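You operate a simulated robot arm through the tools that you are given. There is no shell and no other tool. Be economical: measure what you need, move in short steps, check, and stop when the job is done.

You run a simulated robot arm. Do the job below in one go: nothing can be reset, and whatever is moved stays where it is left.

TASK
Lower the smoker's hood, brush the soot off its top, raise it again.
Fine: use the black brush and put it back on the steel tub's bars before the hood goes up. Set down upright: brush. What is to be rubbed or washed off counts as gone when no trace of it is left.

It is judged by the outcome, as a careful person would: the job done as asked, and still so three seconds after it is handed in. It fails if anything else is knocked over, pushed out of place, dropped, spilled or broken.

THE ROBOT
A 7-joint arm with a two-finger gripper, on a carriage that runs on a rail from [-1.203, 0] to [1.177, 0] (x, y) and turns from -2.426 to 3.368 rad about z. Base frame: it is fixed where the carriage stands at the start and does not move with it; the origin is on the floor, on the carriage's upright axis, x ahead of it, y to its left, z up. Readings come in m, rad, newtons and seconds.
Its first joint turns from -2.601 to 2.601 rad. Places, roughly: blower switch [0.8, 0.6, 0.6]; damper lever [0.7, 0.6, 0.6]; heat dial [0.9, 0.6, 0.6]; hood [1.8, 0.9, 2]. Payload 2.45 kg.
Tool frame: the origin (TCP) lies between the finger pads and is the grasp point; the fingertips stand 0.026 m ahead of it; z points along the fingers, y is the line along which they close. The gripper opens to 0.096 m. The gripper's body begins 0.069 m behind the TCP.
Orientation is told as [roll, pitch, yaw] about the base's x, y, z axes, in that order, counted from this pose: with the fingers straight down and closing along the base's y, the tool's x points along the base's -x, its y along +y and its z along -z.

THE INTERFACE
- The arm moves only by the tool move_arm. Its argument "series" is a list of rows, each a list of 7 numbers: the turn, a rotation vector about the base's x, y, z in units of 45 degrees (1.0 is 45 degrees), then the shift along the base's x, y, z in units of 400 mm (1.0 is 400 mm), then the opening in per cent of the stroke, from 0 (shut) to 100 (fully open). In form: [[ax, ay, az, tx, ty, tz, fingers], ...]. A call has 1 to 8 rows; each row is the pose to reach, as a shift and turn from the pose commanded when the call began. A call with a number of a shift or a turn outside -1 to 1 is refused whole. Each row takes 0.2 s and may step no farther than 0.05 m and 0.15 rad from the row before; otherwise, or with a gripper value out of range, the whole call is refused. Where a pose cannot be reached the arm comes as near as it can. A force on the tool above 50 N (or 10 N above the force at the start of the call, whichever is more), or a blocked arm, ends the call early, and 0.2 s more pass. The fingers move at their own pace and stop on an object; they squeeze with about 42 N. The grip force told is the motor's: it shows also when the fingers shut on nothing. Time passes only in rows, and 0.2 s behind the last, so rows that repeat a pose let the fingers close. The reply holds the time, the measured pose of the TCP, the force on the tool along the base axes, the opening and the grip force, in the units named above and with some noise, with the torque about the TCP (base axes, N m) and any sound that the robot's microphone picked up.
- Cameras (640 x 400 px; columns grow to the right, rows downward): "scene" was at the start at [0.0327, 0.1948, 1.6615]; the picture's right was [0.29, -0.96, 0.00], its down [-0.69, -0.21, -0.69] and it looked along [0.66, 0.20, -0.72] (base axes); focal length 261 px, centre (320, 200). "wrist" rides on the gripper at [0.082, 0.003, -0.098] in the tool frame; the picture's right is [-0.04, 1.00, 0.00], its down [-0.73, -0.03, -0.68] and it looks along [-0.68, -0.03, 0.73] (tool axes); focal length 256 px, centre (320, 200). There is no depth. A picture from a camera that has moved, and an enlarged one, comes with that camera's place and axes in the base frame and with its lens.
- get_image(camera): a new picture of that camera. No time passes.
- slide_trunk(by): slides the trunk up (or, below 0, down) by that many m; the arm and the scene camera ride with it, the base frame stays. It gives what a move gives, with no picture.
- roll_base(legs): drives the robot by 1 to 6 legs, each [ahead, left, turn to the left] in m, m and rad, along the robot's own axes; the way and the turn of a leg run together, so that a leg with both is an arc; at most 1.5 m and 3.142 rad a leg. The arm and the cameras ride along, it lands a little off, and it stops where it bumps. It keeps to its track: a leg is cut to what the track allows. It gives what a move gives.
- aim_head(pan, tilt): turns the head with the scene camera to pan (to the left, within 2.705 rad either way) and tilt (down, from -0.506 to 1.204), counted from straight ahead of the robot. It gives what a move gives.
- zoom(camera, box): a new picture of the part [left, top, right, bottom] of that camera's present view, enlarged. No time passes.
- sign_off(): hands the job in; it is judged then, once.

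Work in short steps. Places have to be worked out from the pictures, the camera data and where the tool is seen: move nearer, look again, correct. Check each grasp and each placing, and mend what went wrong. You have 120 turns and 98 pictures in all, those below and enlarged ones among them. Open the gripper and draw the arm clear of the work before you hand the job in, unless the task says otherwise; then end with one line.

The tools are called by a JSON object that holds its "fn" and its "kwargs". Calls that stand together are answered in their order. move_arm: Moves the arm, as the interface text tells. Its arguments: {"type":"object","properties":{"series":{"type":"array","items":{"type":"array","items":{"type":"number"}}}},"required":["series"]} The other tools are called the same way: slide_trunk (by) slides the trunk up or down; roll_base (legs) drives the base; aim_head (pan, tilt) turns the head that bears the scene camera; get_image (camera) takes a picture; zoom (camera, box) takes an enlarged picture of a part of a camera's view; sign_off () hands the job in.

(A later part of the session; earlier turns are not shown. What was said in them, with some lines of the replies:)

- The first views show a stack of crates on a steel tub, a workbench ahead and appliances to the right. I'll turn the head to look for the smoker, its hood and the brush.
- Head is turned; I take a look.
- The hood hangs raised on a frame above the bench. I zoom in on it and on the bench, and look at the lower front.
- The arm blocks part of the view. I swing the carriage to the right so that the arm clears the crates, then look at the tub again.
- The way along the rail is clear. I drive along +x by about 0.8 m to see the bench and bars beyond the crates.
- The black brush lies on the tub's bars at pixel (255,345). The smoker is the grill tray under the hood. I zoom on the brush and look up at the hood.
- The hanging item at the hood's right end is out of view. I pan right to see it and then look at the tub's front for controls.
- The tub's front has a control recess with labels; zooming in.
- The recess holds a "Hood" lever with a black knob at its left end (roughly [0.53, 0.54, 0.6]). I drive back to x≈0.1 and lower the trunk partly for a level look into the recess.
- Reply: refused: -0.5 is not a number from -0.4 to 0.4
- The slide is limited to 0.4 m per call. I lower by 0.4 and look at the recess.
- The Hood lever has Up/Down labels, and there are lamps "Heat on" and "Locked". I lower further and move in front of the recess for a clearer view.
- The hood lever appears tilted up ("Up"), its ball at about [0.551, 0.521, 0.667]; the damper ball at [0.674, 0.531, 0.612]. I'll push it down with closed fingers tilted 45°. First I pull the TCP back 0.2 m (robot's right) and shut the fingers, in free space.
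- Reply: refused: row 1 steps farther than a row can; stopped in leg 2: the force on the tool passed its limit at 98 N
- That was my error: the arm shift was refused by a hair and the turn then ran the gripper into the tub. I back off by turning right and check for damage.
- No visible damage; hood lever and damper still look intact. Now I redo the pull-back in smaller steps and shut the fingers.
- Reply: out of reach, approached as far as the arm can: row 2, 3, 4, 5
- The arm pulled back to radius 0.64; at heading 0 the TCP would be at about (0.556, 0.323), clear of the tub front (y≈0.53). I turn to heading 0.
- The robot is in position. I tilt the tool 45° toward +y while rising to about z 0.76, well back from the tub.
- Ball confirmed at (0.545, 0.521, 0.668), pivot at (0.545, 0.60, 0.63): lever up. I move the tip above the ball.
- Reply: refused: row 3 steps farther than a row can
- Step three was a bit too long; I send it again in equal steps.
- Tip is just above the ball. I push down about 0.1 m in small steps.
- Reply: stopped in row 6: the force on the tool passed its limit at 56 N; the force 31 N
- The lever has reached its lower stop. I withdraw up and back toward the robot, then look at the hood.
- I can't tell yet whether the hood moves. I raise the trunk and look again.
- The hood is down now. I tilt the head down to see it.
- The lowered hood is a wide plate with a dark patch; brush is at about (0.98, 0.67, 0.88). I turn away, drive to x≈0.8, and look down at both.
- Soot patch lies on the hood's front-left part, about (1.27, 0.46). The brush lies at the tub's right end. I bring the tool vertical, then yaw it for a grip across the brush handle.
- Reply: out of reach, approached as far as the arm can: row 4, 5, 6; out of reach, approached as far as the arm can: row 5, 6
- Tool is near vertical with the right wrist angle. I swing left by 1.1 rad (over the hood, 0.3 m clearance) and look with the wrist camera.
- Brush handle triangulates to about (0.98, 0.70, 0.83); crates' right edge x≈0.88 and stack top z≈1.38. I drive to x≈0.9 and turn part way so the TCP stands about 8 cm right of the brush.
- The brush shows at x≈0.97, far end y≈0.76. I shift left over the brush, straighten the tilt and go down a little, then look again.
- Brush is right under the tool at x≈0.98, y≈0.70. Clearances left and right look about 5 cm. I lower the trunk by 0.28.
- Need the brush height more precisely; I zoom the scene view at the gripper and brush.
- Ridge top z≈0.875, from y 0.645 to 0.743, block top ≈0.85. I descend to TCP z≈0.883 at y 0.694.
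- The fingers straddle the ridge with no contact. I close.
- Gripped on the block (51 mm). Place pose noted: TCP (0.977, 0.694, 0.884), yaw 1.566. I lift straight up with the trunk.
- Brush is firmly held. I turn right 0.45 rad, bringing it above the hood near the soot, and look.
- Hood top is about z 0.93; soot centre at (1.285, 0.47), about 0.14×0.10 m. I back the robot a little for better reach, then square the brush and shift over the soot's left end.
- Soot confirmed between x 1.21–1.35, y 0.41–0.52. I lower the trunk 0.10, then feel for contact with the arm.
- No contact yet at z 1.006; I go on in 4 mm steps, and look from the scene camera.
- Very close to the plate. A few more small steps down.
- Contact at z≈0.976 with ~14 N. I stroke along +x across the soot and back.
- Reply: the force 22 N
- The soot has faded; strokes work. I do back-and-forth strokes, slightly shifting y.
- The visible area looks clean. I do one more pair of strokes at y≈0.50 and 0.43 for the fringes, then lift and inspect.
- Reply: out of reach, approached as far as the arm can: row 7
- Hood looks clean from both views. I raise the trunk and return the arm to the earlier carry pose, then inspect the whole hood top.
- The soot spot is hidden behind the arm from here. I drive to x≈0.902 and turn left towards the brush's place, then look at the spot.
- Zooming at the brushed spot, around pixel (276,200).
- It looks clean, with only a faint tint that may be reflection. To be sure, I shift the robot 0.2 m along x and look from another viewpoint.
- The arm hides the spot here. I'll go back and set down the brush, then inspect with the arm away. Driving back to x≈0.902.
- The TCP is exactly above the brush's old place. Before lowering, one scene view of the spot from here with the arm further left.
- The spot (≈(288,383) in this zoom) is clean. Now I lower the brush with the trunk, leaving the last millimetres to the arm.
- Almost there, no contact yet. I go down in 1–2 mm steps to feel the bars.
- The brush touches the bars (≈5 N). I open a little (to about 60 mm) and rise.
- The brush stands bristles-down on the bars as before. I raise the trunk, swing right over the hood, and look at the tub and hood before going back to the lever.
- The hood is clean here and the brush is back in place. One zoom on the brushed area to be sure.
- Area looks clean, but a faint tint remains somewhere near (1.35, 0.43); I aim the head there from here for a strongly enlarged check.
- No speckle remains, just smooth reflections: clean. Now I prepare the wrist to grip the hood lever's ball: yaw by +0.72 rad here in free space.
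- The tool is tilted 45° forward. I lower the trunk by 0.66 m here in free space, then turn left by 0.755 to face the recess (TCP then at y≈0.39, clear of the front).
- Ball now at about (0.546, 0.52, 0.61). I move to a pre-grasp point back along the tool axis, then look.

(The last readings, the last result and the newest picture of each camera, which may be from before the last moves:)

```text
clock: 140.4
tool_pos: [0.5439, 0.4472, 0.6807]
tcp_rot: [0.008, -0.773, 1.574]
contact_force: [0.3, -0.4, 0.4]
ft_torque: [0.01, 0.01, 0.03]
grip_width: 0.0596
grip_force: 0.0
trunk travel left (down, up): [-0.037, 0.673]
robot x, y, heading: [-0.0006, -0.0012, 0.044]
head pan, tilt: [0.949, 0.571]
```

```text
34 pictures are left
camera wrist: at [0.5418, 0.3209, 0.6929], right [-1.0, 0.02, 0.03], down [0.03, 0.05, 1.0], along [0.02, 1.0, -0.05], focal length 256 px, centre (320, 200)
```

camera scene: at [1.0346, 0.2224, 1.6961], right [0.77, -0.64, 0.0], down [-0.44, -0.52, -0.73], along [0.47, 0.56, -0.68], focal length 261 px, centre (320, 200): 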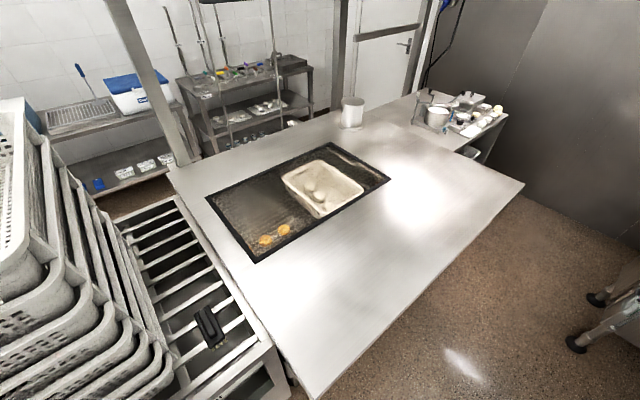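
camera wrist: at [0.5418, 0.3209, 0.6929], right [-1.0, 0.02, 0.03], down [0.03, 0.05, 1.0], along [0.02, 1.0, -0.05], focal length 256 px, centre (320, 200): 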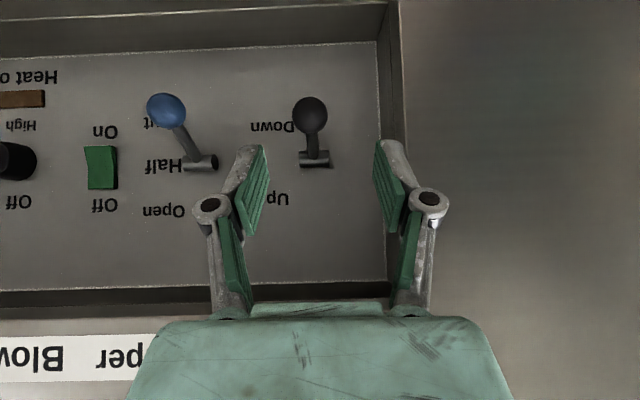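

Ball refined: (0.549, 0.523, 0.610). I advance along the tool axis so the ball sits between the pads.

{"fn": "move_arm", "kwargs": {"series": [[0, 0, 0, 0.004, 0.06, -0.058, 62], [0, 0, 0, 0.008, 0.12, -0.117, 62], [0, 0, 0, 0.0125, 0.18, -0.175, 62]]}}

{"fn": "get_image", "kwargs": {"camera": "wrist"}}

```text
clock: 141.2
tool_pos: [0.5483, 0.518, 0.6109]
tcp_rot: [0.006, -0.773, 1.571]
contact_force: [0.5, 0.1, -0.3]
ft_torque: [-0.01, 0.0, 0.03]
grip_width: 0.0596
grip_force: 0.0
trunk travel left (down, up): [-0.037, 0.673]
robot x, y, heading: [-0.0018, -0.0035, 0.044]
head pan, tilt: [0.949, 0.571]
```

```text
33 pictures are left
camera wrist: at [0.5464, 0.3925, 0.6224], right [-1.0, 0.02, 0.03], down [0.03, 0.05, 1.0], along [0.02, 1.0, -0.05], focal length 256 px, centre (320, 200)
```

wrist: 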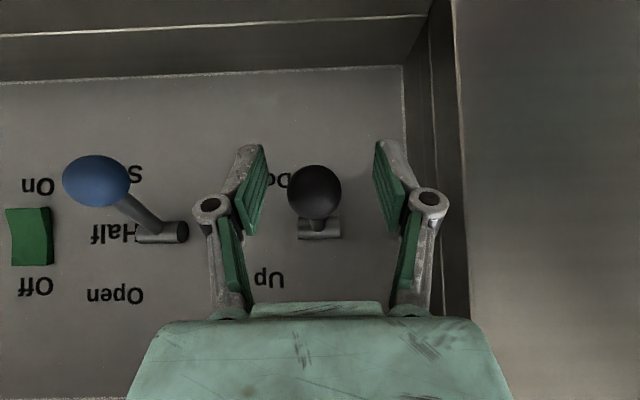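

The ball is between the pads. I close on it.

{"fn": "move_arm", "kwargs": {"series": [[0, 0, 0, 0, 0, 0, 10], [0, 0, 0, 0, 0, 0, 10], [0, 0, 0, 0, 0, 0, 10]]}}

```text
clock: 142.0
tool_pos: [0.5525, 0.5195, 0.6112]
tcp_rot: [0.003, -0.773, 1.57]
contact_force: [28.0, 0.8, 5.3]
ft_torque: [0.04, 0.05, -0.33]
grip_width: 0.0284
grip_force: 45.3
trunk travel left (down, up): [-0.037, 0.673]
robot x, y, heading: [0.0013, 0.0021, 0.046]
head pan, tilt: [0.949, 0.571]
```

Ball gripped (28 mm) with a side force of 28 N, so the ball is slightly further +x. I ease x by about 8 mm.

{"fn": "move_arm", "kwargs": {"series": [[0, 0, 0, 0.01, 0, 0, 10], [0, 0, 0, 0.02, 0, 0, 10]]}}

```text
clock: 142.6
tool_pos: [0.5521, 0.5181, 0.6114]
tcp_rot: [0.01, -0.773, 1.577]
contact_force: [-6.6, -13.0, 3.7]
ft_torque: [0.7, 0.1, -0.07]
grip_width: 0.0289
grip_force: 45.4
trunk travel left (down, up): [-0.037, 0.673]
robot x, y, heading: [-0.0018, -0.0007, 0.039]
head pan, tilt: [0.949, 0.571]
```

Forces are small now. I lift the ball along its arc, about 60 mm.

{"fn": "move_arm", "kwargs": {"series": [[0, 0, 0, 0, 0, 0.03, 10], [0, 0, 0, -0.003, -0.004, 0.06, 10], [0, 0, 0, -0.003, -0.005, 0.09, 10], [0, 0, 0, -0.003, -0.003, 0.12, 10], [0, 0, 0, -0.003, 0.003, 0.145, 10], [0, 0, 0, -0.003, 0.01, 0.165, 10]]}}

{"fn": "get_image", "kwargs": {"camera": "wrist"}}

```text
clock: 144.1
tool_pos: [0.5528, 0.5224, 0.6692]
tcp_rot: [0.018, -0.76, 1.571]
contact_force: [1.5, 7.5, -16.9]
ft_torque: [0.95, -0.19, -0.17]
grip_width: 0.0291
grip_force: 45.5
trunk travel left (down, up): [-0.037, 0.673]
robot x, y, heading: [-0.0043, 0.0012, 0.042]
head pan, tilt: [0.949, 0.571]
stopped in row 6: the force on the tool passed its limit at 53 N (the readings are from after the stop); the commanded pose is now the measured one
```

```text
32 pictures are left
camera wrist: at [0.5512, 0.396, 0.6833], right [-1.0, 0.02, 0.04], down [0.04, 0.07, 1.0], along [0.01, 1.0, -0.07], focal length 256 px, centre (320, 200)
```

wrist: 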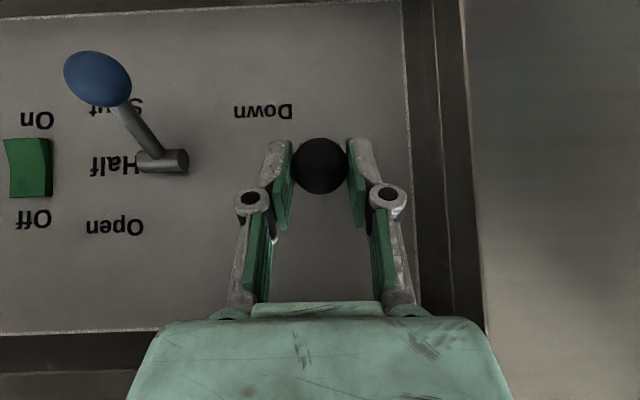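

The lever is at its upper stop. I release and withdraw back along the tool axis.

{"fn": "move_arm", "kwargs": {"series": [[0, 0, 0, 0, 0, 0, 55], [0, 0, 0, 0, 0, 0, 62], [0, 0, 0, 0, 0, 0, 62], [0, 0, 0, 0, -0.06, 0.05, 62], [0, 0, 0, 0, -0.13, 0.1, 62], [0, 0, 0, 0, -0.22, 0.12, 62], [0, 0, 0, 0, -0.3, 0.12, 62]]}}

{"fn": "get_image", "kwargs": {"camera": "wrist"}}

```text
clock: 145.7
tool_pos: [0.5519, 0.3998, 0.7192]
tcp_rot: [0.015, -0.761, 1.574]
contact_force: [0.4, 0.1, 0.0]
ft_torque: [0.02, -0.02, -0.02]
grip_width: 0.0594
grip_force: 0.0
trunk travel left (down, up): [-0.037, 0.673]
robot x, y, heading: [0.0007, -0.0026, 0.045]
head pan, tilt: [0.949, 0.571]
```

```text
31 pictures are left
camera wrist: at [0.5507, 0.2733, 0.7326], right [-1.0, 0.01, 0.04], down [0.04, 0.06, 1.0], along [0.01, 1.0, -0.06], focal length 256 px, centre (320, 200)
```

wrist: 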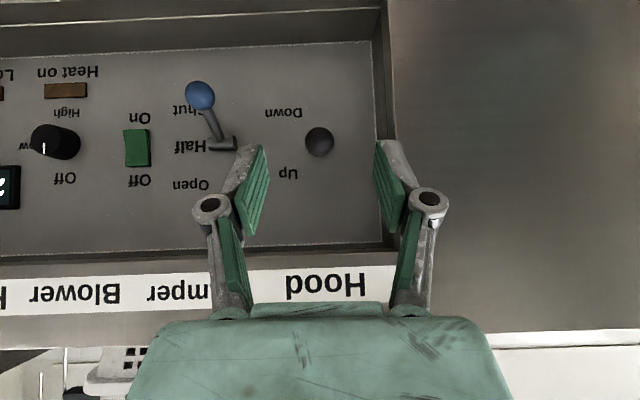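

Released; lever is up, damper unchanged. I turn away from the tub, raise the trunk, and check the hood.

{"fn": "roll_base", "kwargs": {"legs": [[0, 0, -0.75]]}}

{"fn": "slide_trunk", "kwargs": {"by": 0.4}}

{"fn": "slide_trunk", "kwargs": {"by": 0.25}}

{"fn": "aim_head", "kwargs": {"pan": 1.2, "tilt": 0.15}}

{"fn": "get_image", "kwargs": {"camera": "scene"}}

```text
clock: 148.0
tool_pos: [0.6748, -0.085, 0.7201]
tcp_rot: [0.014, -0.762, 0.823]
contact_force: [0.2, 0.0, 0.6]
ft_torque: [-0.03, -0.02, 0.0]
grip_width: 0.0595
grip_force: 0.1
trunk travel left (down, up): [-0.037, 0.673]
robot x, y, heading: [-0.0027, -0.0004, -0.701]
head pan, tilt: [0.949, 0.571]
```

```text
clock: 151.9
tool_pos: [0.6761, -0.0849, 1.1203]
tcp_rot: [0.016, -0.76, 0.822]
contact_force: [-1.2, -0.4, 1.6]
ft_torque: [0.03, -0.01, 0.01]
grip_width: 0.0596
grip_force: 0.0
trunk travel left (down, up): [-0.437, 0.273]
robot x, y, heading: [-0.0008, -0.0006, -0.707]
head pan, tilt: [0.949, 0.571]
```

```text
clock: 154.4
tool_pos: [0.6755, -0.0849, 1.3691]
tcp_rot: [0.016, -0.761, 0.823]
contact_force: [-0.2, -0.6, 0.5]
ft_torque: [0.01, -0.03, 0.03]
grip_width: 0.0595
grip_force: 0.0
trunk travel left (down, up): [-0.687, 0.023]
robot x, y, heading: [0.0018, 0.0006, -0.705]
head pan, tilt: [0.949, 0.571]
```

```text
clock: 155.3
tool_pos: [0.6759, -0.0862, 1.3691]
tcp_rot: [0.013, -0.761, 0.82]
contact_force: [-0.3, -0.3, -0.4]
ft_torque: [0.0, 0.0, 0.0]
grip_width: 0.0596
grip_force: 0.1
trunk travel left (down, up): [-0.687, 0.023]
robot x, y, heading: [-0.0002, -0.0008, -0.709]
head pan, tilt: [1.201, 0.15]
```

```text
30 pictures are left
camera scene: at [0.1573, 0.2038, 1.7403], right [0.47, -0.88, 0.0], down [-0.13, -0.07, -0.99], along [0.87, 0.47, -0.15], focal length 261 px, centre (320, 200)
```

scene: 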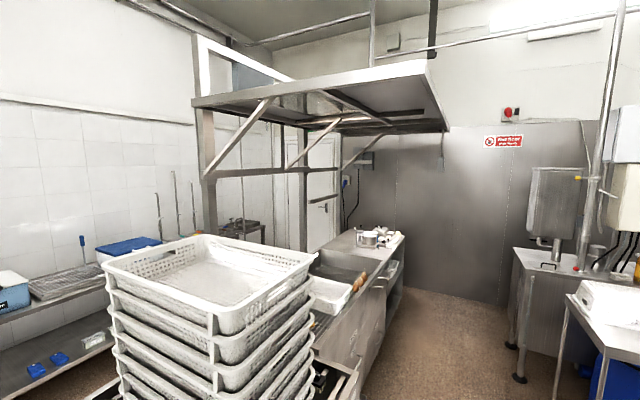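

The hood is raised again as at the start. A last check of the brush, the smoker tray and the control panel from x≈0.6.

{"fn": "roll_base", "kwargs": {"legs": [[0.458, 0.389, 0]]}}

{"fn": "aim_head", "kwargs": {"pan": 1.8, "tilt": 0.8}}

{"fn": "get_image", "kwargs": {"camera": "scene"}}

```text
clock: 158.7
tool_pos: [1.2789, -0.0872, 1.3689]
tcp_rot: [0.014, -0.761, 0.821]
contact_force: [-0.6, -0.5, -0.2]
ft_torque: [0.0, 0.0, 0.01]
grip_width: 0.0597
grip_force: 0.1
trunk travel left (down, up): [-0.687, 0.023]
robot x, y, heading: [0.601, -0.0029, -0.709]
head pan, tilt: [1.201, 0.15]
```

```text
clock: 159.8
tool_pos: [1.2776, -0.0873, 1.369]
tcp_rot: [0.015, -0.761, 0.822]
contact_force: [0.7, -0.8, 0.3]
ft_torque: [-0.05, -0.02, -0.02]
grip_width: 0.0595
grip_force: 0.1
trunk travel left (down, up): [-0.687, 0.023]
robot x, y, heading: [0.5966, 0.0038, -0.708]
head pan, tilt: [1.799, 0.799]
```

```text
29 pictures are left
camera scene: at [0.7165, 0.2312, 1.6821], right [0.89, -0.46, 0.0], down [-0.33, -0.63, -0.7], along [0.32, 0.62, -0.72], focal length 261 px, centre (320, 200)
```

scene: 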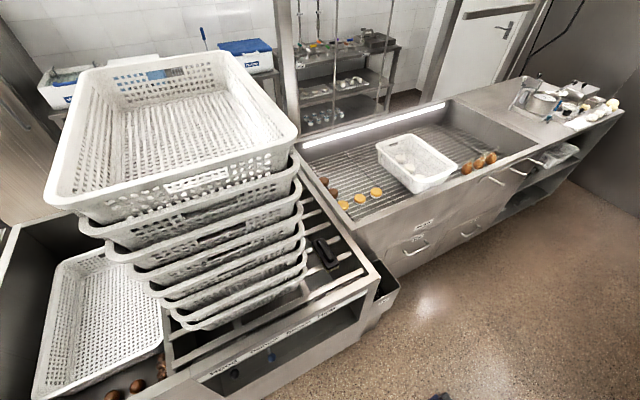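

Everything is in place: hood up, brush upright on the bars, gripper open and the arm clear. I hand in.

{"fn": "sign_off", "kwargs": {}}

```text
The job is handed in.
```

I lowered the smoker's hood, brushed the soot off its top until no trace showed, put the black brush back upright on the steel tub's bars, and raised the hood again; early on the gripper bumped the tub's front (98 N), and I saw no damage.
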